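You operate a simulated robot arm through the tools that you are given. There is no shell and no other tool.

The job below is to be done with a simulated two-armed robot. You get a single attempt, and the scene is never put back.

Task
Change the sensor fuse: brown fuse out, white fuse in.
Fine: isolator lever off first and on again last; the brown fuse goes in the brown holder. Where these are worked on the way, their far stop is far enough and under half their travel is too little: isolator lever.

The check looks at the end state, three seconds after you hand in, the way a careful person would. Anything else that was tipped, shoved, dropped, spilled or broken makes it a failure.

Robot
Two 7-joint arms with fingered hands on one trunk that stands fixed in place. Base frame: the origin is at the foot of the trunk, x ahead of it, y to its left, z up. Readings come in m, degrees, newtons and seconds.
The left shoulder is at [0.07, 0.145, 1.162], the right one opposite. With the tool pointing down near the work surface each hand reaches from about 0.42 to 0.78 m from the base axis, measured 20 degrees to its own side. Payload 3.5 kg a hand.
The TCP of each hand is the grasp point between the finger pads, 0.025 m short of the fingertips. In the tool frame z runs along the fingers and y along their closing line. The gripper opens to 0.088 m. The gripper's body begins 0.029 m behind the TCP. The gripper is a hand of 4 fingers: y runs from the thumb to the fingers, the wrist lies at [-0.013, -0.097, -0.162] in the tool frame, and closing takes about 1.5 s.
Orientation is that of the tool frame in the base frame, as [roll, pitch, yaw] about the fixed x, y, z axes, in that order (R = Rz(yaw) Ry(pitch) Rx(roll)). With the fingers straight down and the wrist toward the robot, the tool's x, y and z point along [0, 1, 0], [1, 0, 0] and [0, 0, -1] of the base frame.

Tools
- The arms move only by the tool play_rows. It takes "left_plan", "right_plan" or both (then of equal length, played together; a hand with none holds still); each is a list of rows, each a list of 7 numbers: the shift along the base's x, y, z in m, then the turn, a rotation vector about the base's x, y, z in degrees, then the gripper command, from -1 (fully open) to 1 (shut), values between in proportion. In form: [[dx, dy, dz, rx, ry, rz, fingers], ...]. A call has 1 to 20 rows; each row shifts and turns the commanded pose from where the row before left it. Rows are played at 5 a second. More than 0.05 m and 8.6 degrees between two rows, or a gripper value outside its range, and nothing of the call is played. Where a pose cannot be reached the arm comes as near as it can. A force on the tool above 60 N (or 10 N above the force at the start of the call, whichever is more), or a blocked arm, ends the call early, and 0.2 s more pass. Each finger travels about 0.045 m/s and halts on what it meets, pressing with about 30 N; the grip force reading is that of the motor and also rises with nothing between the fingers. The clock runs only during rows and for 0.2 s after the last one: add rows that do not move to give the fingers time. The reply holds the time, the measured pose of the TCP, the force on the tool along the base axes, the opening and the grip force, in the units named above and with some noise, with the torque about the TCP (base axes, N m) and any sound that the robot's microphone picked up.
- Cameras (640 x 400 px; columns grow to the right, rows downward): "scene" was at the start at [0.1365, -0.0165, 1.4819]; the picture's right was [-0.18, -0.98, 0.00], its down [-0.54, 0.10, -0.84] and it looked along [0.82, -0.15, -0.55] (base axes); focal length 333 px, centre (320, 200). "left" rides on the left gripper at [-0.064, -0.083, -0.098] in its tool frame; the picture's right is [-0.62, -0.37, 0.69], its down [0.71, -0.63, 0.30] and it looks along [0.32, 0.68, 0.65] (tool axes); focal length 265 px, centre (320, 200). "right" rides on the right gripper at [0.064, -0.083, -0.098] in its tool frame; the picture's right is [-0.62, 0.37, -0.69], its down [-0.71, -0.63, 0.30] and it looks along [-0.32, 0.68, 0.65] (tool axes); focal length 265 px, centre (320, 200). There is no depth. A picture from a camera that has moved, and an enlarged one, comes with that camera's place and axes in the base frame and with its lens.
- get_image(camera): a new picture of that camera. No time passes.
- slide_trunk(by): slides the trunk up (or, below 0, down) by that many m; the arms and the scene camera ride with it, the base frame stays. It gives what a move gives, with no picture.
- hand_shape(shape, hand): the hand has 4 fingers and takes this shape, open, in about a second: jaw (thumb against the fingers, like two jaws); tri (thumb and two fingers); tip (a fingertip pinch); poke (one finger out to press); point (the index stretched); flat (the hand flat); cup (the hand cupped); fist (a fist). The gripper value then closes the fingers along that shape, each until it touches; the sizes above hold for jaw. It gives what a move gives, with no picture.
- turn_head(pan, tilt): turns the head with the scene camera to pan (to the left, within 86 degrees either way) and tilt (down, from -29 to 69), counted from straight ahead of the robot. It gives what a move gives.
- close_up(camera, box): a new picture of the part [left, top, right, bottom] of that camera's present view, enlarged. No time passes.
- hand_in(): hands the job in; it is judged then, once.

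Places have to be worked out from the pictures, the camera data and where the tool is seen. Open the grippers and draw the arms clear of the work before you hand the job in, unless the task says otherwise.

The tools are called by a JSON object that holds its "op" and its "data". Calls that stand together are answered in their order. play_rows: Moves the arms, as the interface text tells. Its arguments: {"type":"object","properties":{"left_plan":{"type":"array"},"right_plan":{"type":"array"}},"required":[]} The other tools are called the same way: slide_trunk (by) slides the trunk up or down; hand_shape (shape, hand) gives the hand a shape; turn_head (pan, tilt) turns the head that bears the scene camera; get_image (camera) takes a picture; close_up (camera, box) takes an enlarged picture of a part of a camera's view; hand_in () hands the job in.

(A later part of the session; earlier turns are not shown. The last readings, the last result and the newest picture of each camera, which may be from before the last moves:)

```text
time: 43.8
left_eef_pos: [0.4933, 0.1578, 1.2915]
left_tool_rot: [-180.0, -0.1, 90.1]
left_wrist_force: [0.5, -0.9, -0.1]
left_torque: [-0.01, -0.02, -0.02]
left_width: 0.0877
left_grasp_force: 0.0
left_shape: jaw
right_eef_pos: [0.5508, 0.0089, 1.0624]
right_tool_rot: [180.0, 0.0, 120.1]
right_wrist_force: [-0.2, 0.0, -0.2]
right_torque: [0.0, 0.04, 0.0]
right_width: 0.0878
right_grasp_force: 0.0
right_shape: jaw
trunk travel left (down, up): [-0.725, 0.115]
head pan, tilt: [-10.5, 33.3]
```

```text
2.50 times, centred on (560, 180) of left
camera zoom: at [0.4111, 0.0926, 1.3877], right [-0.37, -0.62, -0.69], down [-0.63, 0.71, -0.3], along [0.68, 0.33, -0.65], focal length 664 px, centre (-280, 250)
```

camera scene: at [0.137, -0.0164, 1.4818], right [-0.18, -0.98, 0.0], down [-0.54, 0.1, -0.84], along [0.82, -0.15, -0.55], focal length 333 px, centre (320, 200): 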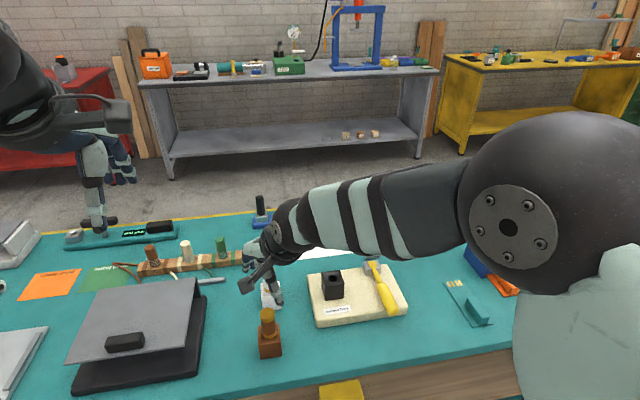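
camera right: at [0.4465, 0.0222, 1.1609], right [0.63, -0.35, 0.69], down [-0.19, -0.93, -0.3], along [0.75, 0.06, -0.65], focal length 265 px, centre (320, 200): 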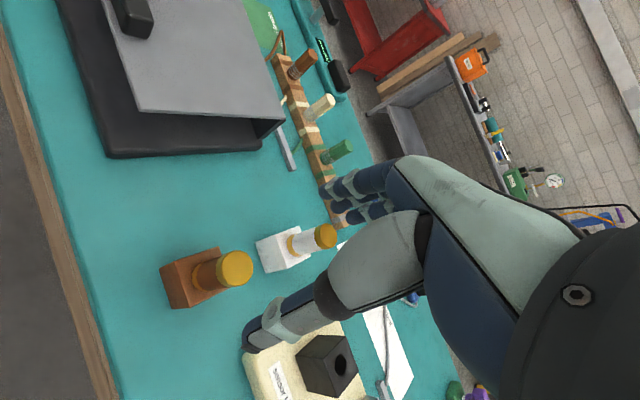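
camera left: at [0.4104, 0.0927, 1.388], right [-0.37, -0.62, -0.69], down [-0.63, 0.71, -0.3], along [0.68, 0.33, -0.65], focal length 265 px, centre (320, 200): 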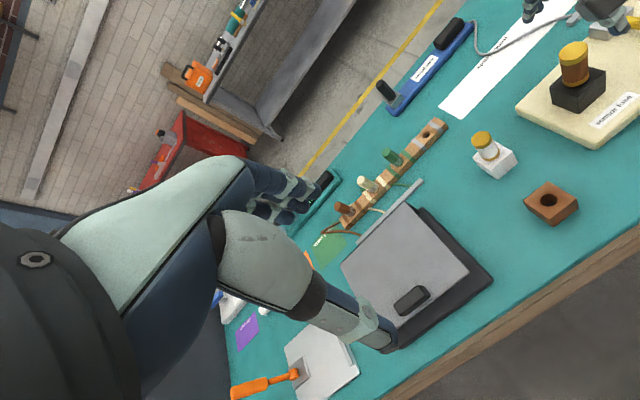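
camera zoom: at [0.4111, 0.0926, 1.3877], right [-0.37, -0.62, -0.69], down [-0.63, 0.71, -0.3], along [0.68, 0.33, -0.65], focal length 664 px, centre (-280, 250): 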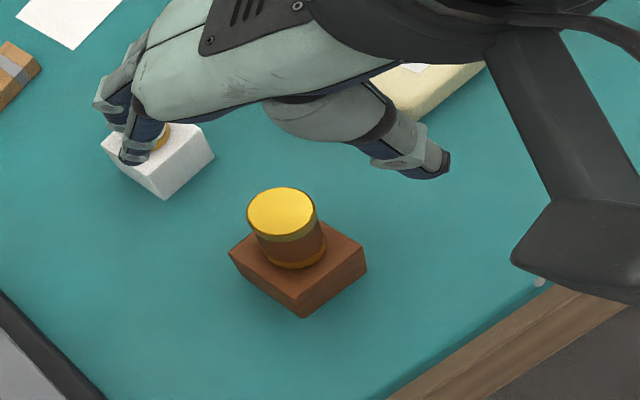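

The brown fuse now stands in the brown holder and the holder did not shift. I move up and over the white fuse near [0.667, 0.0].

{"op": "play_rows", "data": {"right_plan": [[0, 0, 0.03, 0, 0, 0, -1], [0.0386, -0.003, 0, 0, 0, 0, -1], [0.0386, -0.003, 0, 0, 0, 0, -1], [0.0386, -0.003, 0, 0, 0, 0, -1], [0, 0, -0.02, 0, 0, 0, -1], [0, 0, 0, 0, 0, 0, -1]]}}

{"op": "get_image", "data": {"camera": "right"}}

{"op": "close_up", "data": {"camera": "scene", "box": [230, 220, 310, 330]}}

{"op": "close_up", "data": {"camera": "left", "box": [440, 80, 600, 220]}}

```text
time: 45.2
left_eef_pos: [0.4938, 0.1559, 1.2902]
left_tool_rot: [-180.0, 0.1, 90.1]
left_wrist_force: [-0.1, 0.4, 0.0]
left_torque: [0.0, -0.01, 0.0]
left_width: 0.0876
left_grasp_force: 0.0
left_shape: jaw
right_eef_pos: [0.6686, 0.0016, 1.0689]
right_tool_rot: [179.9, 0.0, 120.0]
right_wrist_force: [0.2, 1.1, -0.2]
right_torque: [0.0, 0.01, 0.0]
right_width: 0.0876
right_grasp_force: 0.0
right_shape: jaw
trunk travel left (down, up): [-0.725, 0.115]
head pan, tilt: [-10.5, 33.3]
```

```text
taken
camera right: at [0.5634, 0.0146, 1.1683], right [0.63, -0.35, 0.69], down [-0.19, -0.93, -0.3], along [0.75, 0.06, -0.65], focal length 265 px, centre (320, 200)
```

right: 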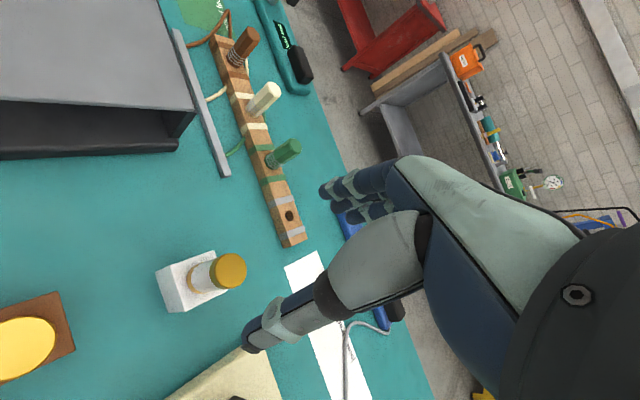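

```text
3.64 times, centred on (270, 275) of scene
camera zoom: at [0.1362, -0.0165, 1.4819], right [-0.18, -0.98, 0.0], down [-0.54, 0.1, -0.84], along [0.82, -0.15, -0.55], focal length 1210 px, centre (502, -73)
```

zoom: 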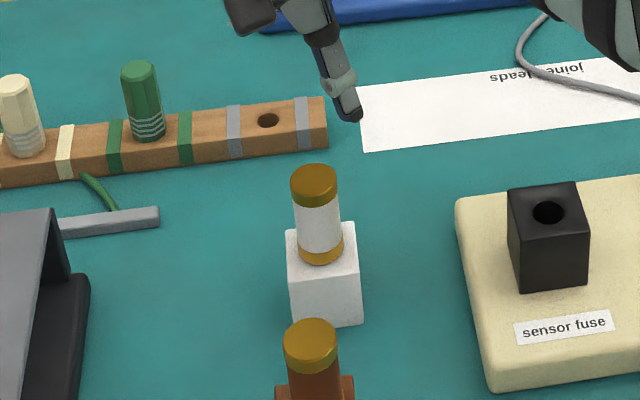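

```text
2.86 times, centred on (520, 150) of left
camera zoom: at [0.4104, 0.0926, 1.388], right [-0.37, -0.62, -0.69], down [-0.63, 0.71, -0.3], along [0.68, 0.33, -0.65], focal length 758 px, centre (-251, 343)
```

zoom: 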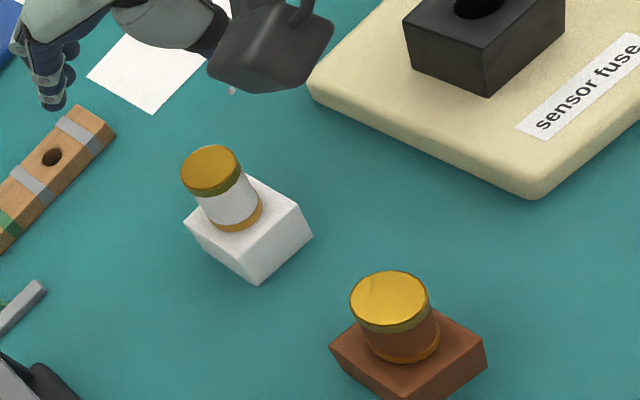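

The white fuse centre is about 1.4 mm back and right of the TCP. I correct and descend, open, to grasp height (TCP about 2.2 cm below its top).

{"op": "play_rows", "data": {"right_plan": [[-0.0014, -0.0014, -0.02, 0, 0, 0, -1], [0, 0, -0.03, 0, 0, 0, -1], [0, 0, -0.03, 0, 0, 0, -1], [0, 0, 0, 0, 0, 0, -1]]}}

{"op": "get_image", "data": {"camera": "right"}}

{"op": "close_up", "data": {"camera": "scene", "box": [230, 220, 310, 330]}}

{"op": "close_up", "data": {"camera": "left", "box": [440, 80, 600, 220]}}

```text
time: 46.2
left_eef_pos: [0.4936, 0.1571, 1.2911]
left_tool_rot: [-180.0, 0.0, 90.1]
left_wrist_force: [-0.2, 0.8, -0.4]
left_torque: [-0.02, -0.01, -0.03]
left_width: 0.0875
left_grasp_force: 0.1
left_shape: jaw
right_eef_pos: [0.6644, -0.0026, 0.9915]
right_tool_rot: [179.9, 0.0, 120.1]
right_wrist_force: [0.4, -0.2, -0.4]
right_torque: [0.04, 0.0, 0.02]
right_width: 0.0874
right_grasp_force: 0.0
right_shape: jaw
trunk travel left (down, up): [-0.725, 0.115]
head pan, tilt: [-10.5, 33.3]
```

```text
taken
camera right: at [0.56, 0.0109, 1.0898], right [0.63, -0.35, 0.69], down [-0.19, -0.93, -0.3], along [0.76, 0.06, -0.65], focal length 265 px, centre (320, 200)
```

right: 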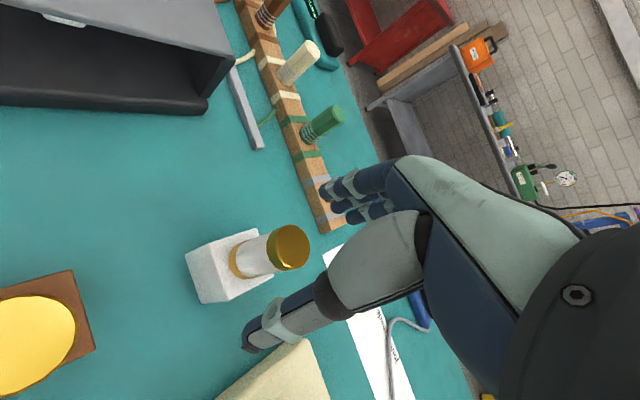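

```text
3.64 times, centred on (270, 275) of scene
camera zoom: at [0.1361, -0.0164, 1.4819], right [-0.18, -0.98, 0.0], down [-0.54, 0.1, -0.84], along [0.82, -0.15, -0.55], focal length 1210 px, centre (502, -73)
```

zoom: 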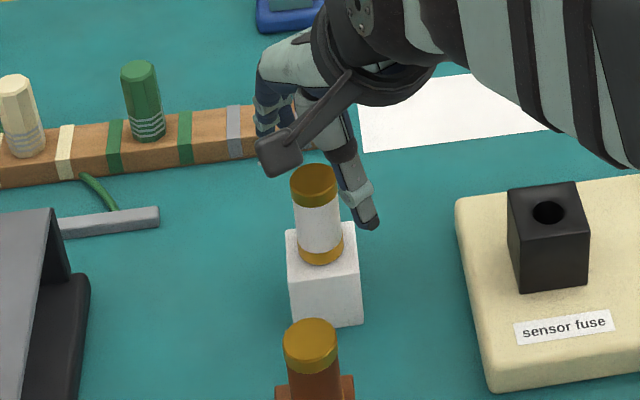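

```text
2.86 times, centred on (520, 150) of left
camera zoom: at [0.4103, 0.0926, 1.388], right [-0.37, -0.62, -0.69], down [-0.63, 0.71, -0.3], along [0.68, 0.33, -0.65], focal length 758 px, centre (-251, 343)
```

zoom: 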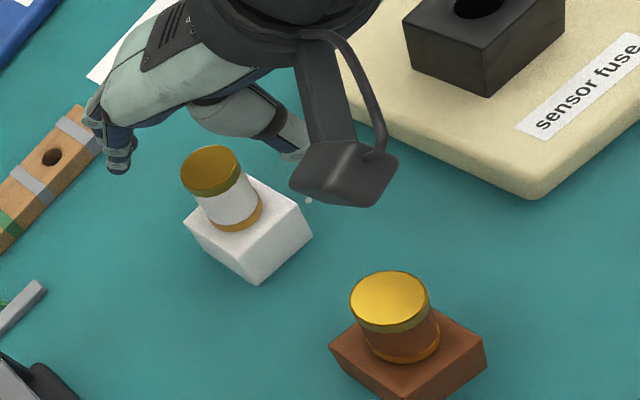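

After settling, the TCP reads [0.6644, -0.0026], so I nudge about +1 mm in x and +2.5 mm in y and recheck before descending.

{"op": "play_rows", "data": {"right_plan": [[0.001, 0.0025, 0, 0, 0, 0, -1], [0, 0, 0, 0, 0, 0, -1], [0, 0, 0, 0, 0, 0, -1]]}}

{"op": "close_up", "data": {"camera": "right", "box": [170, 180, 350, 320]}}

```text
time: 47.0
left_eef_pos: [0.4944, 0.1568, 1.2908]
left_tool_rot: [-179.9, 0.0, 90.1]
left_wrist_force: [0.5, -0.6, -0.2]
left_torque: [-0.01, 0.05, -0.01]
left_width: 0.0876
left_grasp_force: 0.1
left_shape: jaw
right_eef_pos: [0.6658, -0.0005, 0.9905]
right_tool_rot: [-180.0, 0.0, 120.0]
right_wrist_force: [0.5, -0.1, -0.8]
right_torque: [0.03, 0.0, 0.02]
right_width: 0.0877
right_grasp_force: 0.1
right_shape: jaw
trunk travel left (down, up): [-0.725, 0.115]
head pan, tilt: [-10.5, 33.3]
```

```text
2.86 times, centred on (260, 250) of right
camera zoom: at [0.5617, 0.0138, 1.0898], right [0.63, -0.35, 0.69], down [-0.19, -0.93, -0.3], along [0.75, 0.06, -0.65], focal length 758 px, centre (491, 57)
```

zoom: 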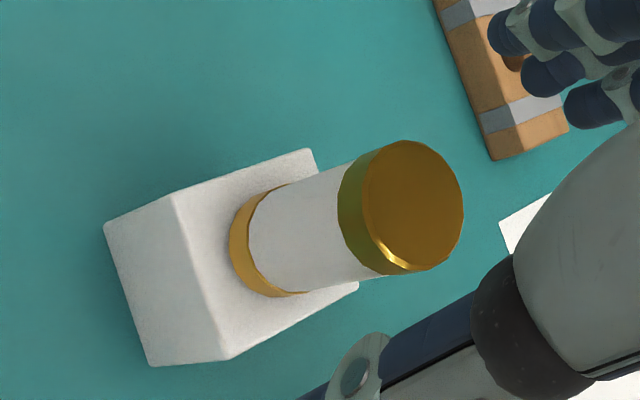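

Now the fuse top is exactly where it should be for a centred grasp. I descend to z 0.941 and close.

{"op": "play_rows", "data": {"right_plan": [[0, 0, -0.02, 0, 0, 0, -1], [0, 0, -0.02, 0, 0, 0, -1], [0, 0, -0.0095, 0, 0, 0, -1], [0, 0, 0, 0, 0, 0, -1], [0, 0, 0, 0, 0, 0, -1]]}}

{"op": "get_image", "data": {"camera": "right"}}

{"op": "close_up", "data": {"camera": "scene", "box": [230, 220, 310, 330]}}

```text
time: 48.2
left_eef_pos: [0.4955, 0.1563, 1.2902]
left_tool_rot: [-179.9, 0.0, 90.1]
left_wrist_force: [0.5, 0.6, -0.5]
left_torque: [0.0, 0.02, -0.01]
left_width: 0.0874
left_grasp_force: 0.0
left_shape: jaw
right_eef_pos: [0.6667, 0.001, 0.9397]
right_tool_rot: [180.0, 0.0, 119.8]
right_wrist_force: [0.3, -0.3, -0.2]
right_torque: [0.0, 0.0, -0.05]
right_width: 0.0877
right_grasp_force: 0.1
right_shape: jaw
trunk travel left (down, up): [-0.725, 0.115]
head pan, tilt: [-10.5, 33.3]
```

```text
taken
camera right: at [0.5632, 0.0146, 1.039], right [0.63, -0.35, 0.69], down [-0.19, -0.93, -0.3], along [0.75, 0.06, -0.65], focal length 265 px, centre (320, 200)
```

right: 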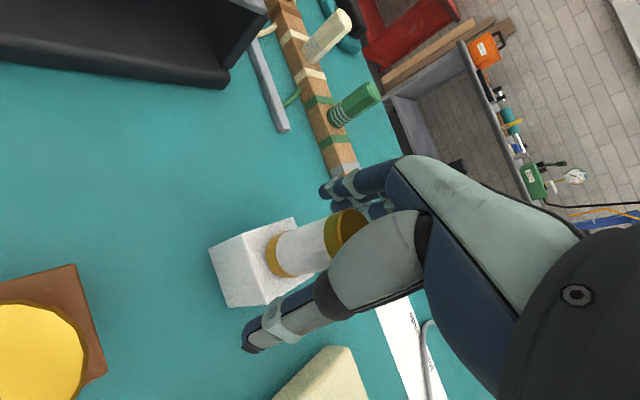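

```text
3.64 times, centred on (270, 275) of scene
camera zoom: at [0.1367, -0.0165, 1.4819], right [-0.18, -0.98, 0.0], down [-0.54, 0.1, -0.84], along [0.82, -0.15, -0.55], focal length 1210 px, centre (502, -73)
```

zoom: 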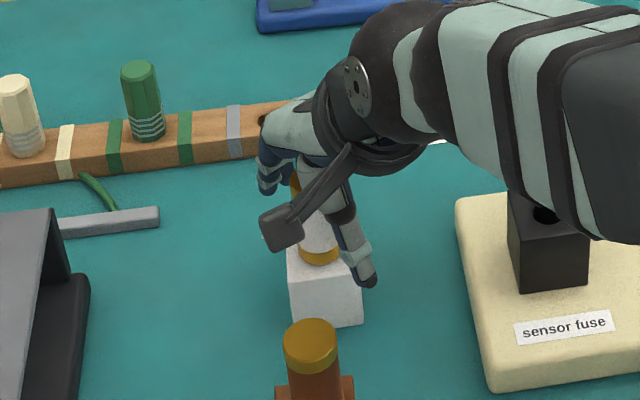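

The white fuse sits between thumb and fingers at the grasp point. I close the hand on it.

{"op": "play_rows", "data": {"right_plan": [[0, 0, 0, 0, 0, 0, 0.5], [0, 0, 0, 0, 0, 0, 1], [0, 0, 0, 0, 0, 0, 1], [0, 0, 0, 0, 0, 0, 1], [0, 0, 0, 0, 0, 0, 1], [0, 0, 0, 0, 0, 0, 1], [0, 0, 0, 0, 0, 0, 1], [0, 0, 0, 0, 0, 0, 1]]}}

{"op": "get_image", "data": {"camera": "right"}}

{"op": "close_up", "data": {"camera": "left", "box": [440, 80, 600, 220]}}

```text
time: 50.0
left_eef_pos: [0.4946, 0.1575, 1.2906]
left_tool_rot: [-179.9, 0.0, 90.1]
left_wrist_force: [0.0, 0.2, -0.4]
left_torque: [-0.01, 0.0, -0.04]
left_width: 0.0878
left_grasp_force: 0.0
left_shape: jaw
right_eef_pos: [0.6674, -0.0004, 0.9404]
right_tool_rot: [-180.0, 0.1, 120.1]
right_wrist_force: [-0.6, 0.5, 0.3]
right_torque: [-0.02, 0.01, -0.01]
right_width: 0.02
right_grasp_force: 30.2
right_shape: jaw
trunk travel left (down, up): [-0.725, 0.115]
head pan, tilt: [-10.5, 33.3]
```

```text
taken
camera right: at [0.5632, 0.0146, 1.0391], right [0.63, -0.35, 0.69], down [-0.19, -0.93, -0.3], along [0.75, 0.06, -0.65], focal length 265 px, centre (320, 200)
```

right: 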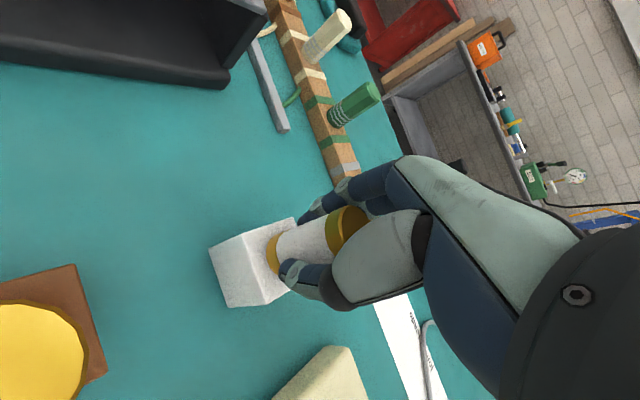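

```text
2.86 times, centred on (520, 150) of left
camera zoom: at [0.4107, 0.0926, 1.3879], right [-0.37, -0.62, -0.69], down [-0.63, 0.71, -0.3], along [0.68, 0.33, -0.65], focal length 758 px, centre (-251, 343)
```

zoom: 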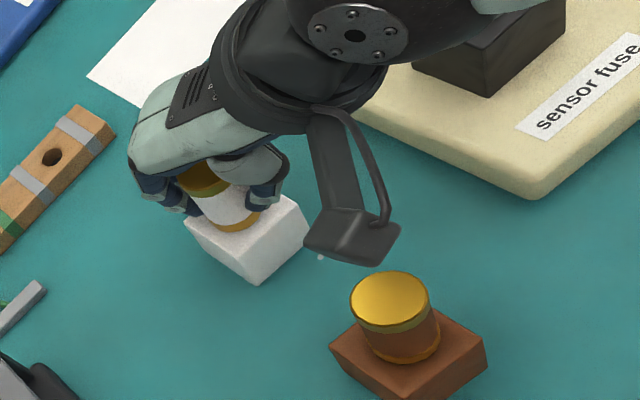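

The white fuse is held with no side load. I lift straight up slowly and check that the white holder stays put.

{"op": "play_rows", "data": {"right_plan": [[0, 0, 0.005, 0, 0, 0, 1], [0, 0, 0.005, 0, 0, 0, 1], [0, 0, 0.005, 0, 0, 0, 1], [0, 0, 0.005, 0, 0, 0, 1], [0, 0, 0, 0, 0, 0, 1]]}}

{"op": "close_up", "data": {"camera": "left", "box": [440, 80, 600, 220]}}

{"op": "close_up", "data": {"camera": "right", "box": [170, 160, 370, 320]}}

```text
time: 51.2
left_eef_pos: [0.4941, 0.1573, 1.2896]
left_tool_rot: [180.0, 0.0, 90.1]
left_wrist_force: [-0.1, -0.2, 0.5]
left_torque: [0.03, -0.01, 0.0]
left_width: 0.0877
left_grasp_force: 0.1
left_shape: jaw
right_eef_pos: [0.6671, 0.0009, 0.9592]
right_tool_rot: [-180.0, 0.0, 120.1]
right_wrist_force: [-0.6, 0.5, -0.9]
right_torque: [0.01, 0.01, 0.02]
right_width: 0.0199
right_grasp_force: 30.8
right_shape: jaw
trunk travel left (down, up): [-0.725, 0.115]
head pan, tilt: [-10.5, 33.3]
```

```text
2.86 times, centred on (520, 150) of left
camera zoom: at [0.4108, 0.0926, 1.3879], right [-0.37, -0.62, -0.69], down [-0.63, 0.71, -0.3], along [0.68, 0.33, -0.65], focal length 758 px, centre (-251, 343)
```

zoom: 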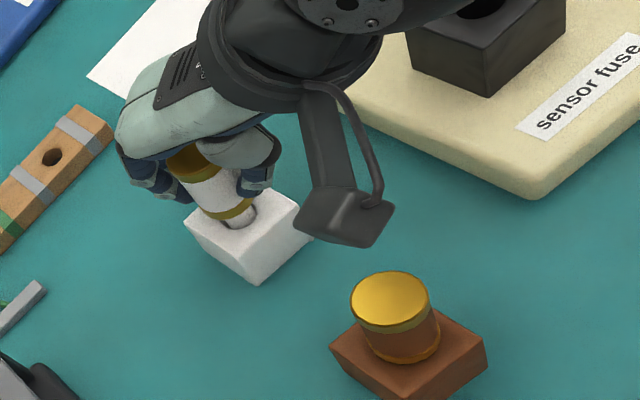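

```text
2.50 times, centred on (270, 240) of right
camera zoom: at [0.563, 0.0146, 1.0582], right [0.63, -0.35, 0.69], down [-0.19, -0.93, -0.3], along [0.75, 0.06, -0.65], focal length 664 px, centre (445, 100)
```

zoom: 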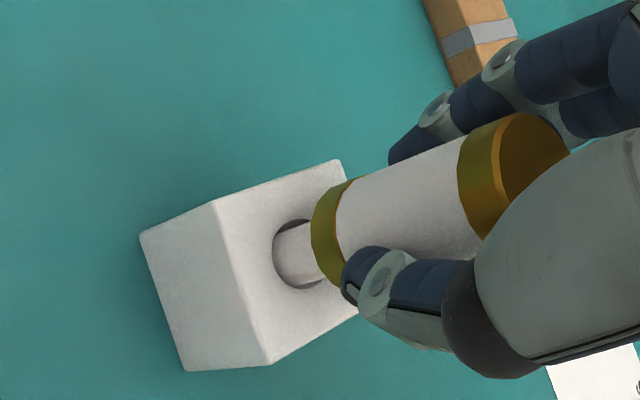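

The fuse is sliding out and the holder stays in place. I lift clear and carry it over above the black holder at about [0.648, -0.138].

{"op": "play_rows", "data": {"right_plan": [[0, 0, 0.01, 0, 0, 0, 1], [0, 0, 0.02, 0, 0, 0, 1], [0, 0, 0.03, 0, 0, 0, 1], [0, 0, 0.03, 0, 0, 0, 1], [0, 0, 0.03, 0, 0, 0, 1], [-0.0048, -0.0345, 0, 0, 0, 0, 1], [-0.0048, -0.0345, 0, 0, 0, 0, 1], [-0.0048, -0.0345, 0, 0, 0, 0, 1], [-0.0048, -0.0345, 0, 0, 0, 0, 1], [0, 0, 0, 0, 0, 0, 1], [0, 0, 0, 0, 0, 0, 1], [0, 0, 0, 0, 0, 0, 1]]}}

{"op": "get_image", "data": {"camera": "right"}}

{"op": "close_up", "data": {"camera": "right", "box": [170, 160, 370, 320]}}

{"op": "close_up", "data": {"camera": "scene", "box": [230, 220, 390, 330]}}

```text
time: 53.8
left_eef_pos: [0.494, 0.156, 1.2897]
left_tool_rot: [179.9, -0.1, 90.1]
left_wrist_force: [0.5, 0.5, 0.2]
left_torque: [-0.01, -0.01, 0.02]
left_width: 0.0875
left_grasp_force: 0.1
left_shape: jaw
right_eef_pos: [0.649, -0.138, 1.0802]
right_tool_rot: [179.9, 0.0, 120.0]
right_wrist_force: [-0.3, 0.6, -0.7]
right_torque: [0.01, 0.0, -0.03]
right_width: 0.0199
right_grasp_force: 29.9
right_shape: jaw
trunk travel left (down, up): [-0.725, 0.115]
head pan, tilt: [-10.5, 33.3]
```

```text
taken
camera right: at [0.5433, -0.1244, 1.179], right [0.63, -0.35, 0.69], down [-0.19, -0.93, -0.31], along [0.75, 0.06, -0.65], focal length 265 px, centre (320, 200)
```

right: 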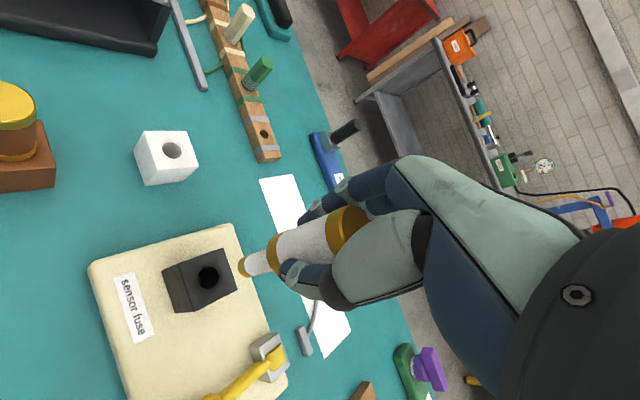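

```text
2.50 times, centred on (270, 240) of right
camera zoom: at [0.5433, -0.1244, 1.179], right [0.63, -0.35, 0.69], down [-0.19, -0.93, -0.31], along [0.75, 0.06, -0.65], focal length 664 px, centre (445, 100)
```

zoom: 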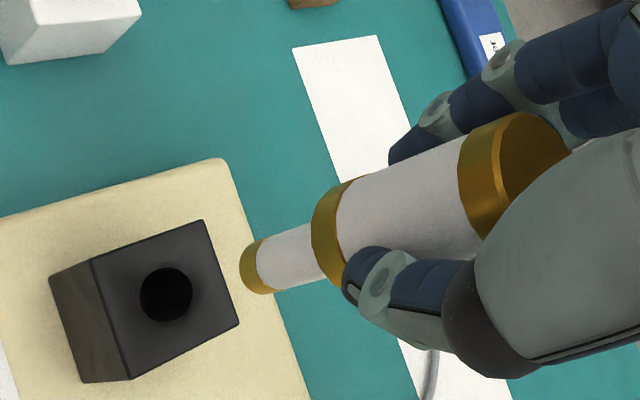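

```text
3.64 times, centred on (310, 275) of scene
camera zoom: at [0.1366, -0.0172, 1.4819], right [-0.18, -0.98, 0.0], down [-0.54, 0.1, -0.84], along [0.82, -0.15, -0.55], focal length 1210 px, centre (356, -73)
```

zoom: 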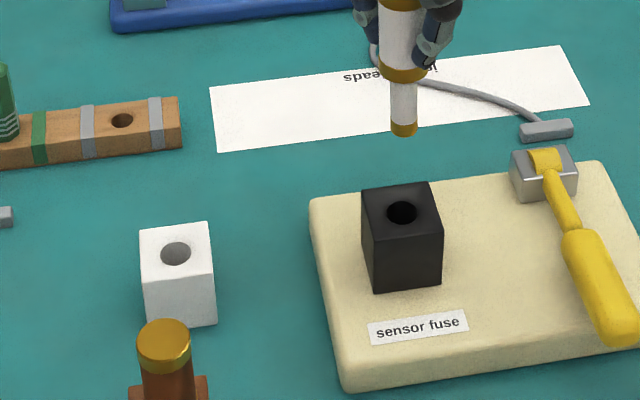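

The peg bottom is about 8.7 cm below the TCP and is within 1–2 mm of the black hole. I lower until it is just above the hole and compare again.

{"op": "play_rows", "data": {"right_plan": [[-0.0003, -0.0008, -0.02, 0, 0, 0, 1], [0, 0, -0.02, 0, 0, 0, 1], [0, 0, -0.012, 0, 0, 0, 1], [0, 0, 0, 0, 0, 0, 1], [0, 0, 0, 0, 0, 0, 1], [0, 0, 0, 0, 0, 0, 1]]}}

{"op": "close_up", "data": {"camera": "right", "box": [170, 160, 370, 320]}}

{"op": "close_up", "data": {"camera": "scene", "box": [310, 245, 360, 305]}}

{"op": "close_up", "data": {"camera": "left", "box": [530, 30, 630, 130]}}

```text
time: 55.2
left_eef_pos: [0.4947, 0.1573, 1.291]
left_tool_rot: [180.0, -0.1, 90.1]
left_wrist_force: [-0.3, -0.6, 0.5]
left_torque: [-0.03, -0.02, 0.01]
left_width: 0.0874
left_grasp_force: 0.0
left_shape: jaw
right_eef_pos: [0.6474, -0.1379, 1.0295]
right_tool_rot: [-180.0, -0.1, 120.0]
right_wrist_force: [0.1, 0.9, -0.5]
right_torque: [0.01, 0.04, 0.0]
right_width: 0.0198
right_grasp_force: 29.9
right_shape: jaw
trunk travel left (down, up): [-0.725, 0.115]
head pan, tilt: [-10.5, 33.3]
```

```text
2.50 times, centred on (270, 240) of right
camera zoom: at [0.5433, -0.1244, 1.1281], right [0.63, -0.35, 0.69], down [-0.19, -0.93, -0.3], along [0.75, 0.06, -0.65], focal length 664 px, centre (445, 100)
```

zoom: 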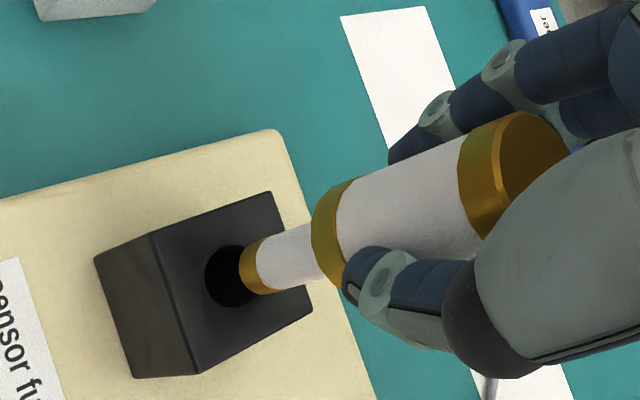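

```text
6.67 times, centred on (335, 275) of scene
camera zoom: at [0.1367, -0.0165, 1.4819], right [-0.18, -0.98, 0.0], down [-0.54, 0.1, -0.84], along [0.82, -0.15, -0.55], focal length 2217 px, centre (220, -300)
```

zoom: 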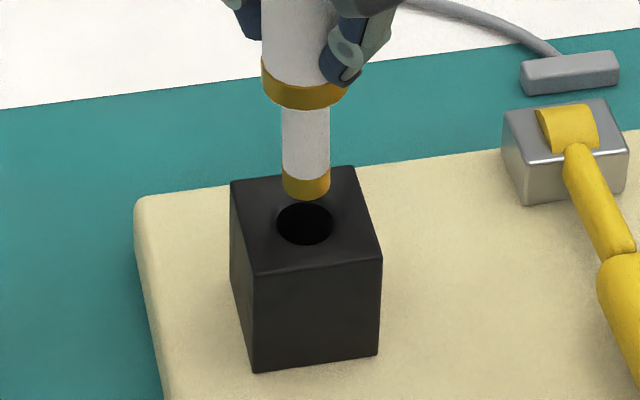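

```text
4.00 times, centred on (580, 80) of left
camera zoom: at [0.4108, 0.0926, 1.3879], right [-0.37, -0.62, -0.69], down [-0.63, 0.71, -0.3], along [0.68, 0.33, -0.65], focal length 1062 px, centre (-720, 680)
```

zoom: 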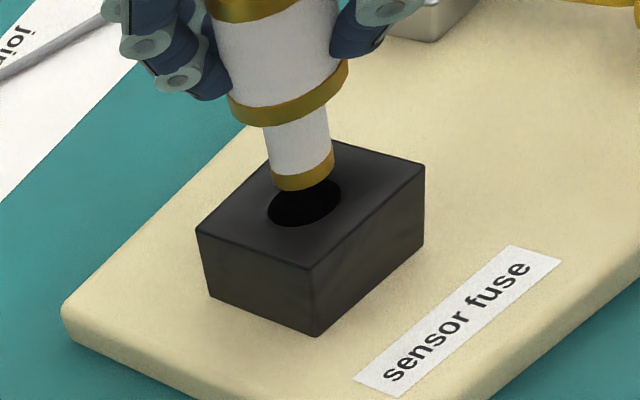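

All three views agree the peg is still about 18 mm above the hole and within about 1 mm sideways. I shift 0.8 mm to −y and lower another 14 mm.

{"op": "play_rows", "data": {"right_plan": [[-0.0002, -0.0008, -0.004, 0, 0, 0, 1], [0, 0, -0.005, 0, 0, 0, 1], [0, 0, -0.005, 0, 0, 0, 1], [0, 0, 0, 0, 0, 0, 1], [0, 0, 0, 0, 0, 0, 1]]}}

{"op": "close_up", "data": {"camera": "right", "box": [170, 160, 370, 320]}}

{"op": "close_up", "data": {"camera": "scene", "box": [310, 245, 360, 305]}}

{"op": "close_up", "data": {"camera": "left", "box": [530, 30, 630, 130]}}

```text
time: 56.4
left_eef_pos: [0.4929, 0.1565, 1.2905]
left_tool_rot: [-180.0, 0.0, 90.1]
left_wrist_force: [-0.5, -0.2, 0.5]
left_torque: [-0.01, -0.01, 0.01]
left_width: 0.0876
left_grasp_force: 0.1
left_shape: jaw
right_eef_pos: [0.6474, -0.1387, 1.0152]
right_tool_rot: [-179.9, 0.0, 119.9]
right_wrist_force: [0.5, -0.1, -0.6]
right_torque: [0.03, -0.02, -0.01]
right_width: 0.0197
right_grasp_force: 29.8
right_shape: jaw
trunk travel left (down, up): [-0.725, 0.115]
head pan, tilt: [-10.5, 33.3]
```

```text
2.50 times, centred on (270, 240) of right
camera zoom: at [0.5433, -0.1254, 1.1131], right [0.63, -0.35, 0.69], down [-0.19, -0.93, -0.3], along [0.75, 0.06, -0.65], focal length 664 px, centre (445, 100)
```

zoom: 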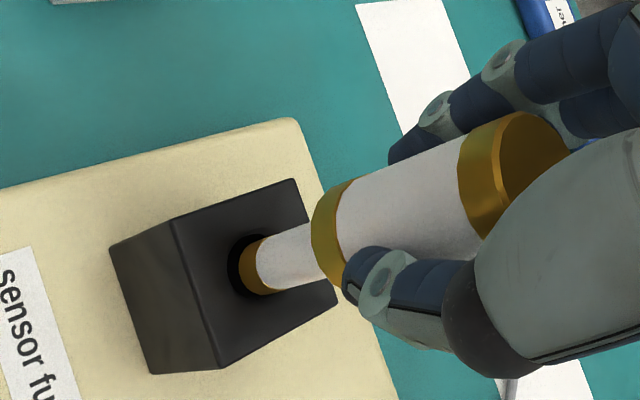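

```text
6.67 times, centred on (335, 275) of scene
camera zoom: at [0.1367, -0.0165, 1.4819], right [-0.18, -0.98, 0.0], down [-0.54, 0.1, -0.84], along [0.82, -0.15, -0.55], focal length 2217 px, centre (220, -300)
```

zoom: 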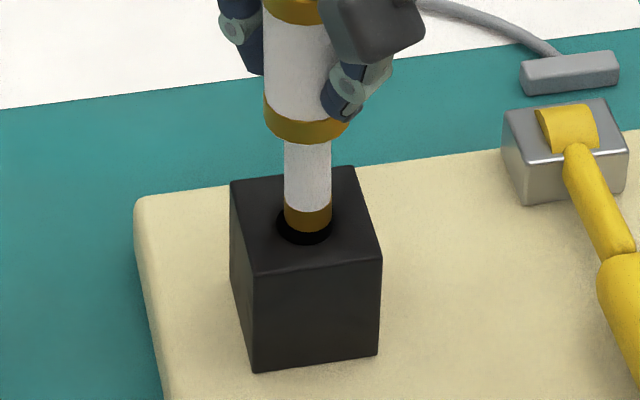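

```text
4.00 times, centred on (580, 80) of left
camera zoom: at [0.4108, 0.0925, 1.3879], right [-0.37, -0.62, -0.69], down [-0.63, 0.71, -0.3], along [0.68, 0.33, -0.65], focal length 1062 px, centre (-720, 680)
```

zoom: 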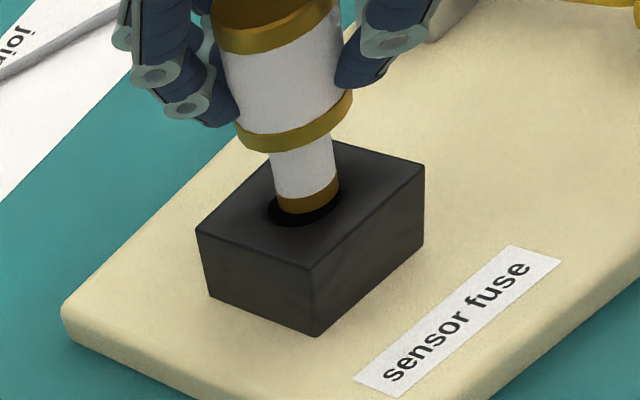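

The peg is about 4 mm above the hole and centred within about 1 mm; I nudge +0.4 mm in y and start inserting in small steps.

{"op": "play_rows", "data": {"right_plan": [[0, 0.0004, -0.004, 0, 0, 0, 1], [0, 0, -0.004, 0, 0, 0, 1], [0, 0, 0, 0, 0, 0, 1]]}}

{"op": "play_rows", "data": {"right_plan": [[0, 0, -0.003, 0, 0, 0, 1], [0, 0, -0.003, 0, 0, 0, 1], [0, 0, 0, 0, 0, 0, 1]]}}

{"op": "close_up", "data": {"camera": "left", "box": [530, 30, 630, 130]}}

{"op": "close_up", "data": {"camera": "scene", "box": [310, 245, 360, 305]}}

```text
time: 57.2
left_eef_pos: [0.4951, 0.1563, 1.2904]
left_tool_rot: [-180.0, 0.0, 90.1]
left_wrist_force: [-0.9, 0.2, 0.1]
left_torque: [-0.01, -0.01, -0.03]
left_width: 0.0875
left_grasp_force: 0.0
left_shape: jaw
right_eef_pos: [0.6484, -0.1375, 1.0065]
right_tool_rot: [179.8, 0.0, 120.1]
right_wrist_force: [0.1, -0.1, 0.5]
right_torque: [-0.02, 0.01, 0.01]
right_width: 0.0197
right_grasp_force: 30.0
right_shape: jaw
trunk travel left (down, up): [-0.725, 0.115]
head pan, tilt: [-10.5, 33.3]
```

```text
time: 58.0
left_eef_pos: [0.4951, 0.1562, 1.2909]
left_tool_rot: [-180.0, 0.0, 90.1]
left_wrist_force: [-0.7, 0.1, -0.4]
left_torque: [-0.03, -0.03, -0.02]
left_width: 0.0874
left_grasp_force: 0.1
left_shape: jaw
right_eef_pos: [0.6488, -0.1385, 1.0003]
right_tool_rot: [180.0, 0.1, 120.0]
right_wrist_force: [-0.3, -0.1, -0.3]
right_torque: [0.0, 0.0, 0.01]
right_width: 0.0199
right_grasp_force: 30.2
right_shape: jaw
trunk travel left (down, up): [-0.725, 0.115]
head pan, tilt: [-10.5, 33.3]
```

```text
4.00 times, centred on (580, 80) of left
camera zoom: at [0.4107, 0.0925, 1.3879], right [-0.37, -0.62, -0.69], down [-0.63, 0.71, -0.3], along [0.68, 0.33, -0.65], focal length 1062 px, centre (-720, 680)
```

zoom: 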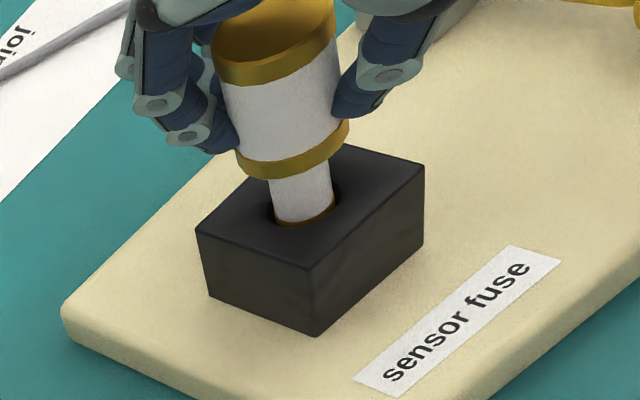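

```text
6.67 times, centred on (335, 275) of scene
camera zoom: at [0.1366, -0.0165, 1.4819], right [-0.18, -0.98, 0.0], down [-0.54, 0.1, -0.84], along [0.82, -0.15, -0.55], focal length 2217 px, centre (220, -300)
```

zoom: 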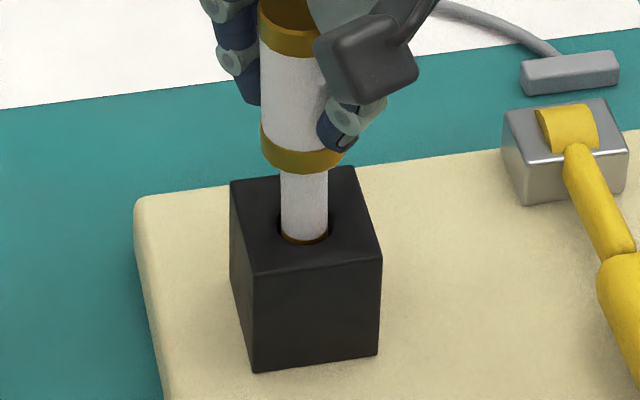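

The peg is in the hole with no force. I continue down about 18 mm.

{"op": "play_rows", "data": {"right_plan": [[0, 0, -0.006, 0, 0, 0, 1], [0, 0, -0.006, 0, 0, 0, 1], [0, 0, -0.006, 0, 0, 0, 1], [0, 0, 0, 0, 0, 0, 1]]}}

{"op": "close_up", "data": {"camera": "left", "box": [530, 30, 630, 130]}}

{"op": "close_up", "data": {"camera": "scene", "box": [310, 245, 360, 305]}}

```text
time: 59.0
left_eef_pos: [0.4943, 0.1558, 1.2908]
left_tool_rot: [179.9, 0.0, 90.0]
left_wrist_force: [0.7, -0.3, -0.1]
left_torque: [0.0, 0.0, -0.01]
left_width: 0.0877
left_grasp_force: 0.1
left_shape: jaw
right_eef_pos: [0.6488, -0.1396, 0.9813]
right_tool_rot: [180.0, 0.0, 120.1]
right_wrist_force: [-0.1, 0.4, 0.2]
right_torque: [0.02, -0.02, -0.01]
right_width: 0.0199
right_grasp_force: 29.7
right_shape: jaw
trunk travel left (down, up): [-0.725, 0.115]
head pan, tilt: [-10.5, 33.3]
```

```text
4.00 times, centred on (580, 80) of left
camera zoom: at [0.4107, 0.0925, 1.3879], right [-0.37, -0.62, -0.69], down [-0.63, 0.71, -0.3], along [0.68, 0.33, -0.65], focal length 1062 px, centre (-720, 680)
```

zoom: 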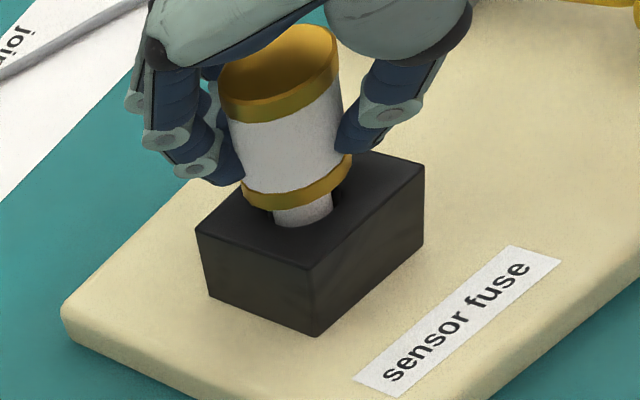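

```text
6.67 times, centred on (335, 275) of scene
camera zoom: at [0.1366, -0.0165, 1.4819], right [-0.18, -0.98, 0.0], down [-0.54, 0.1, -0.84], along [0.82, -0.15, -0.55], focal length 2217 px, centre (220, -300)
```

zoom: 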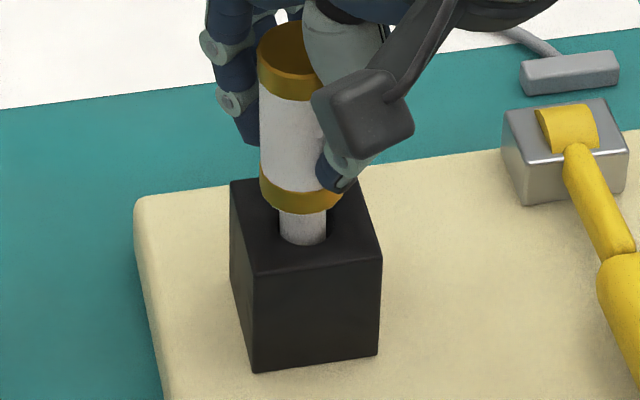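

About 1 cm remains. I continue with smaller steps.

{"op": "play_rows", "data": {"right_plan": [[0, 0, -0.004, 0, 0, 0, 1], [0, 0, -0.003, 0, 0, 0, 1], [0, 0, 0, 0, 0, 0, 1]]}}

{"op": "play_rows", "data": {"right_plan": [[0, 0, -0.003, 0, 0, 0, 1], [0, 0, 0, 0, 0, 0, 1]]}}

{"op": "close_up", "data": {"camera": "left", "box": [530, 30, 630, 130]}}

{"op": "close_up", "data": {"camera": "scene", "box": [310, 245, 360, 305]}}

```text
time: 59.8
left_eef_pos: [0.4943, 0.1561, 1.2898]
left_tool_rot: [180.0, 0.0, 90.0]
left_wrist_force: [-0.2, 0.4, 0.1]
left_torque: [0.0, 0.01, -0.01]
left_width: 0.0876
left_grasp_force: 0.0
left_shape: jaw
right_eef_pos: [0.6473, -0.1392, 0.9747]
right_tool_rot: [179.9, 0.0, 119.9]
right_wrist_force: [0.0, -0.7, -0.8]
right_torque: [0.01, 0.01, 0.0]
right_width: 0.0194
right_grasp_force: 30.1
right_shape: jaw
trunk travel left (down, up): [-0.725, 0.115]
head pan, tilt: [-10.5, 33.3]
```

```text
time: 60.4
left_eef_pos: [0.4944, 0.1566, 1.2907]
left_tool_rot: [-179.9, 0.1, 90.0]
left_wrist_force: [0.0, 0.9, -0.2]
left_torque: [-0.04, 0.03, 0.01]
left_width: 0.0875
left_grasp_force: 0.0
left_shape: jaw
right_eef_pos: [0.6474, -0.1385, 0.9713]
right_tool_rot: [-179.9, 0.0, 120.0]
right_wrist_force: [-0.2, 0.1, 0.0]
right_torque: [-0.02, 0.01, 0.0]
right_width: 0.0201
right_grasp_force: 29.7
right_shape: jaw
trunk travel left (down, up): [-0.725, 0.115]
head pan, tilt: [-10.5, 33.3]
```

```text
4.00 times, centred on (580, 80) of left
camera zoom: at [0.4107, 0.0925, 1.3879], right [-0.37, -0.62, -0.69], down [-0.63, 0.71, -0.3], along [0.68, 0.33, -0.65], focal length 1062 px, centre (-720, 680)
```

zoom: 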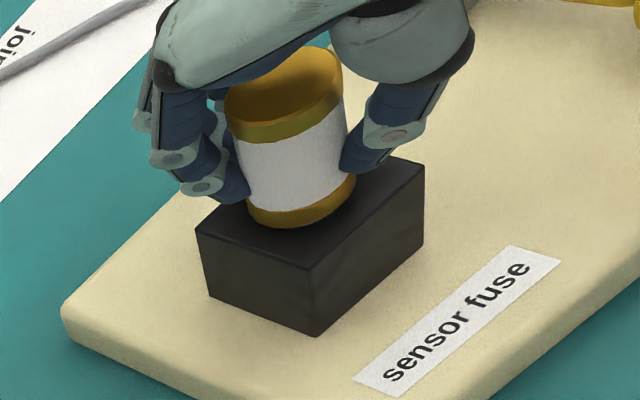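

```text
6.67 times, centred on (335, 275) of scene
camera zoom: at [0.1366, -0.0165, 1.4819], right [-0.18, -0.98, 0.0], down [-0.54, 0.1, -0.84], along [0.82, -0.15, -0.55], focal length 2217 px, centre (220, -300)
```

zoom: 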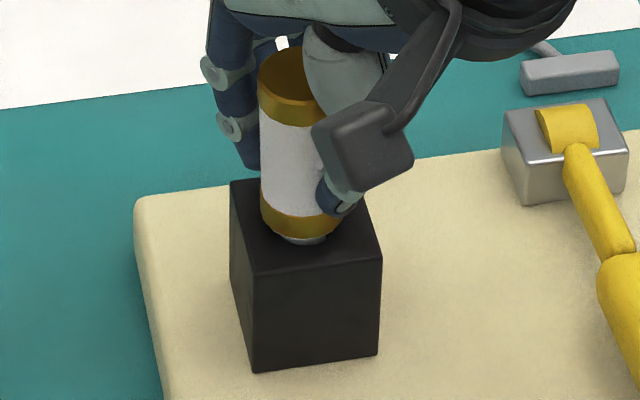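

Only a couple of millimetres remain. I lower in 2 mm steps until contact.

{"op": "play_rows", "data": {"right_plan": [[0, 0, -0.002, 0, 0, 0, 1], [0, 0, 0, 0, 0, 0, 1]]}}

{"op": "play_rows", "data": {"right_plan": [[0, 0, -0.002, 0, 0, 0, 1], [0, 0, 0, 0, 0, 0, 1]]}}

{"op": "close_up", "data": {"camera": "scene", "box": [310, 245, 360, 305]}}

```text
time: 61.0
left_eef_pos: [0.4931, 0.1566, 1.2911]
left_tool_rot: [-179.9, 0.0, 90.2]
left_wrist_force: [0.2, -0.1, 0.5]
left_torque: [0.0, 0.05, -0.02]
left_width: 0.0875
left_grasp_force: 0.1
left_shape: jaw
right_eef_pos: [0.6476, -0.1373, 0.9709]
right_tool_rot: [179.7, 0.1, 120.1]
right_wrist_force: [-1.3, -0.7, 5.1]
right_torque: [-0.03, 0.02, -0.01]
right_width: 0.0198
right_grasp_force: 29.7
right_shape: jaw
trunk travel left (down, up): [-0.725, 0.115]
head pan, tilt: [-10.5, 33.3]
```

```text
time: 61.6
left_eef_pos: [0.492, 0.1555, 1.291]
left_tool_rot: [179.9, 0.1, 90.0]
left_wrist_force: [0.1, -0.7, -0.4]
left_torque: [0.0, 0.03, -0.01]
left_width: 0.0877
left_grasp_force: 0.0
left_shape: jaw
right_eef_pos: [0.648, -0.1382, 0.9697]
right_tool_rot: [179.7, 0.2, 120.0]
right_wrist_force: [-0.1, -2.0, 10.3]
right_torque: [-0.03, 0.0, -0.02]
right_width: 0.0199
right_grasp_force: 30.1
right_shape: jaw
trunk travel left (down, up): [-0.725, 0.115]
head pan, tilt: [-10.5, 33.3]
```

```text
6.67 times, centred on (335, 275) of scene
camera zoom: at [0.134, -0.0167, 1.4822], right [-0.18, -0.98, 0.0], down [-0.54, 0.1, -0.84], along [0.82, -0.15, -0.55], focal length 2217 px, centre (220, -300)
```

zoom: 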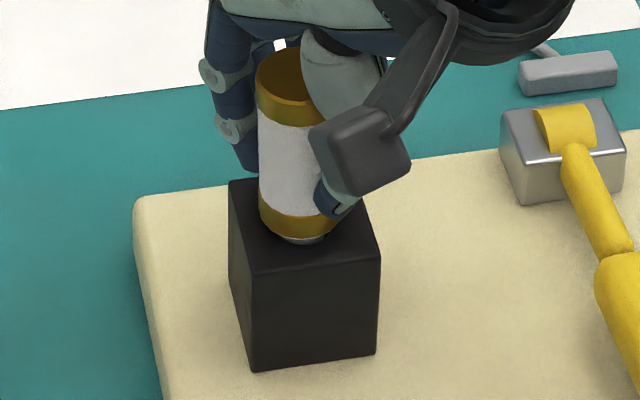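

Contact shows 10 N. I press a little more to make sure that it is fully home and look closely.

{"op": "play_rows", "data": {"right_plan": [[0, 0, -0.003, 0, 0, 0, 1], [0, 0, 0, 0, 0, 0, 1]]}}

{"op": "close_up", "data": {"camera": "scene", "box": [320, 260, 350, 290]}}

{"op": "close_up", "data": {"camera": "right", "box": [210, 200, 310, 280]}}

{"op": "close_up", "data": {"camera": "scene", "box": [250, 295, 290, 350]}}

```text
time: 62.2
left_eef_pos: [0.4905, 0.1569, 1.2924]
left_tool_rot: [179.8, -0.1, 90.1]
left_wrist_force: [0.2, 0.4, -0.6]
left_torque: [-0.03, 0.0, -0.03]
left_width: 0.0876
left_grasp_force: 0.0
left_shape: jaw
right_eef_pos: [0.6467, -0.1392, 0.9704]
right_tool_rot: [179.5, 0.2, 120.0]
right_wrist_force: [2.8, -3.1, 20.7]
right_torque: [0.01, -0.1, -0.04]
right_width: 0.0206
right_grasp_force: 30.1
right_shape: jaw
trunk travel left (down, up): [-0.725, 0.115]
head pan, tilt: [-10.5, 33.3]
```

```text
13.33 times, centred on (335, 275) of scene
camera zoom: at [0.1328, -0.0164, 1.4824], right [-0.18, -0.98, 0.0], down [-0.54, 0.1, -0.84], along [0.82, -0.15, -0.55], focal length 4435 px, centre (120, -800)
```

zoom: 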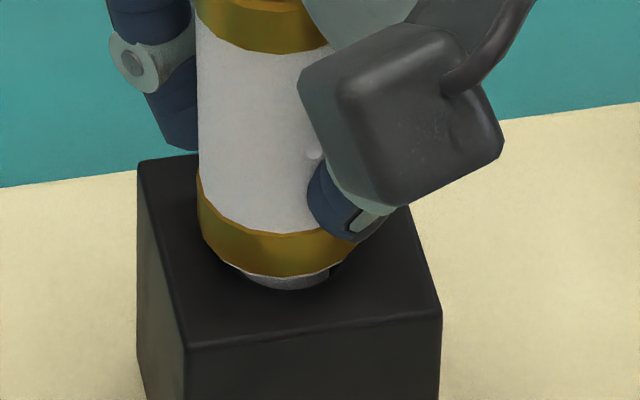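

```text
5.00 times, centred on (260, 240) of right
camera zoom: at [0.5413, -0.1244, 1.068], right [0.62, -0.35, 0.7], down [-0.19, -0.93, -0.31], along [0.76, 0.06, -0.65], focal length 1327 px, centre (620, 0)
```

zoom: 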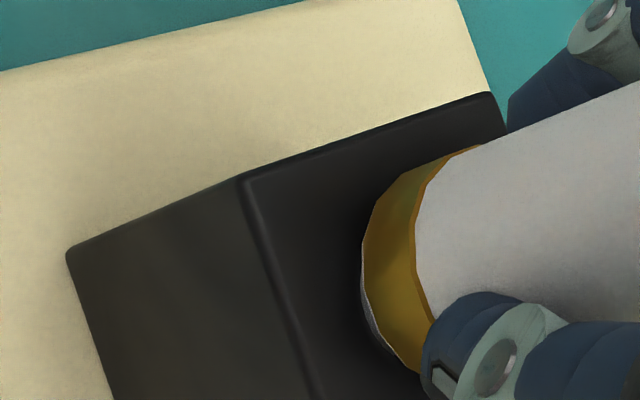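

```text
7.27 times, centred on (270, 322) of scene
camera zoom: at [0.1328, -0.0164, 1.4824], right [-0.18, -0.98, 0.0], down [-0.54, 0.1, -0.84], along [0.82, -0.15, -0.55], focal length 2419 px, centre (684, -691)
```

zoom: 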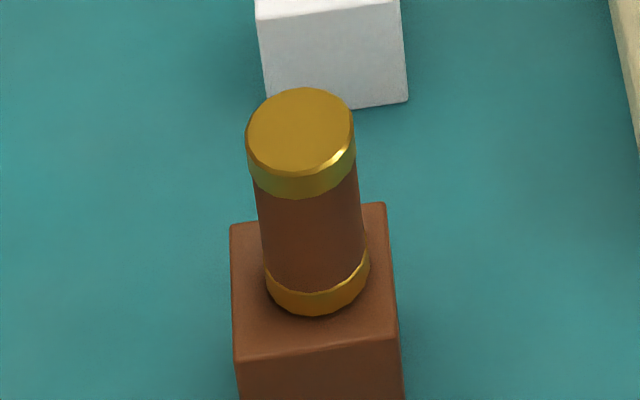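

The vertical force is 21 N with no further motion, and the ring sits at the same image height as the brown one did originally, so the white fuse is seated. I relieve the pressure, open and rise straight up.

{"op": "play_rows", "data": {"right_plan": [[0, 0, 0.005, 0, 0, 0, 1], [0, 0, 0, 0, 0, 0, 1], [0, 0, 0, 0, 0, 0, -0.3], [0, 0, 0, 0, 0, 0, -1], [0, 0, 0, 0, 0, 0, -1], [0, 0, 0, 0, 0, 0, -1], [0, 0, 0, 0, 0, 0, -1], [0, 0, 0, 0, 0, 0, -1], [0, 0, 0.02, 0, 0, 0, -1], [0, 0, 0.03, 0, 0, 0, -1], [0, 0, 0.04, 0, 0, 0, -1], [0, 0, 0.04, 0, 0, 0, -1], [0, 0, 0, 0, 0, 0, -1]]}}

{"op": "get_image", "data": {"camera": "right"}}

{"op": "close_up", "data": {"camera": "scene", "box": [230, 230, 430, 360]}}

{"op": "close_up", "data": {"camera": "left", "box": [460, 0, 640, 240]}}

```text
time: 65.0
left_eef_pos: [0.4948, 0.1559, 1.2905]
left_tool_rot: [180.0, 0.1, 90.2]
left_wrist_force: [0.3, 0.7, -0.1]
left_torque: [0.0, 0.0, -0.02]
left_width: 0.0873
left_grasp_force: 0.1
left_shape: jaw
right_eef_pos: [0.6496, -0.1382, 1.0994]
right_tool_rot: [180.0, 0.0, 120.0]
right_wrist_force: [-0.6, 0.2, -0.1]
right_torque: [0.01, 0.0, -0.01]
right_width: 0.0877
right_grasp_force: 0.0
right_shape: jaw
trunk travel left (down, up): [-0.725, 0.115]
head pan, tilt: [-10.5, 33.3]
```

```text
taken
camera right: at [0.5452, -0.1253, 1.1984], right [0.63, -0.35, 0.69], down [-0.19, -0.93, -0.3], along [0.75, 0.06, -0.65], focal length 265 px, centre (320, 200)
```

right: 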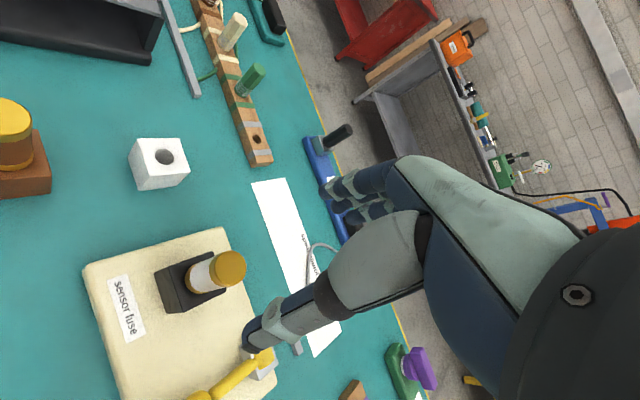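

```text
3.08 times, centred on (330, 295) of scene
camera zoom: at [0.1372, -0.0166, 1.4818], right [-0.18, -0.98, 0.0], down [-0.54, 0.1, -0.83], along [0.82, -0.15, -0.55], focal length 1023 px, centre (289, -92)
```

zoom: 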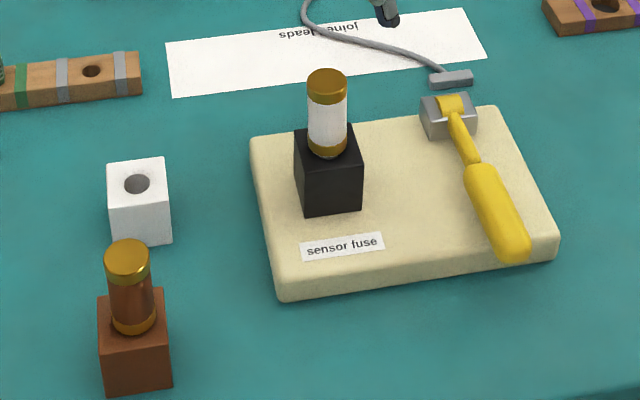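

```text
1.67 times, centred on (550, 120) of left
camera zoom: at [0.4113, 0.0924, 1.3877], right [-0.37, -0.62, -0.69], down [-0.63, 0.71, -0.3], along [0.68, 0.33, -0.65], focal length 442 px, centre (-63, 333)
```

zoom: 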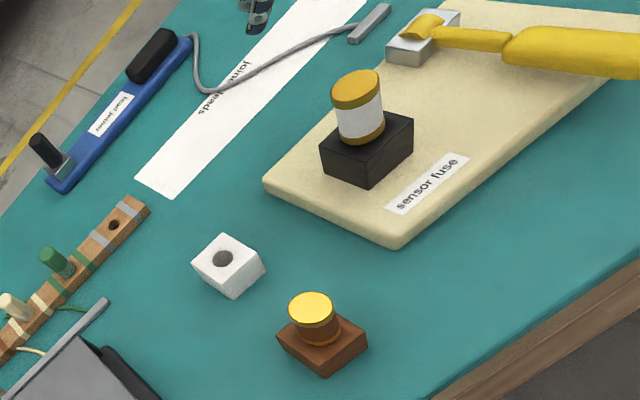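

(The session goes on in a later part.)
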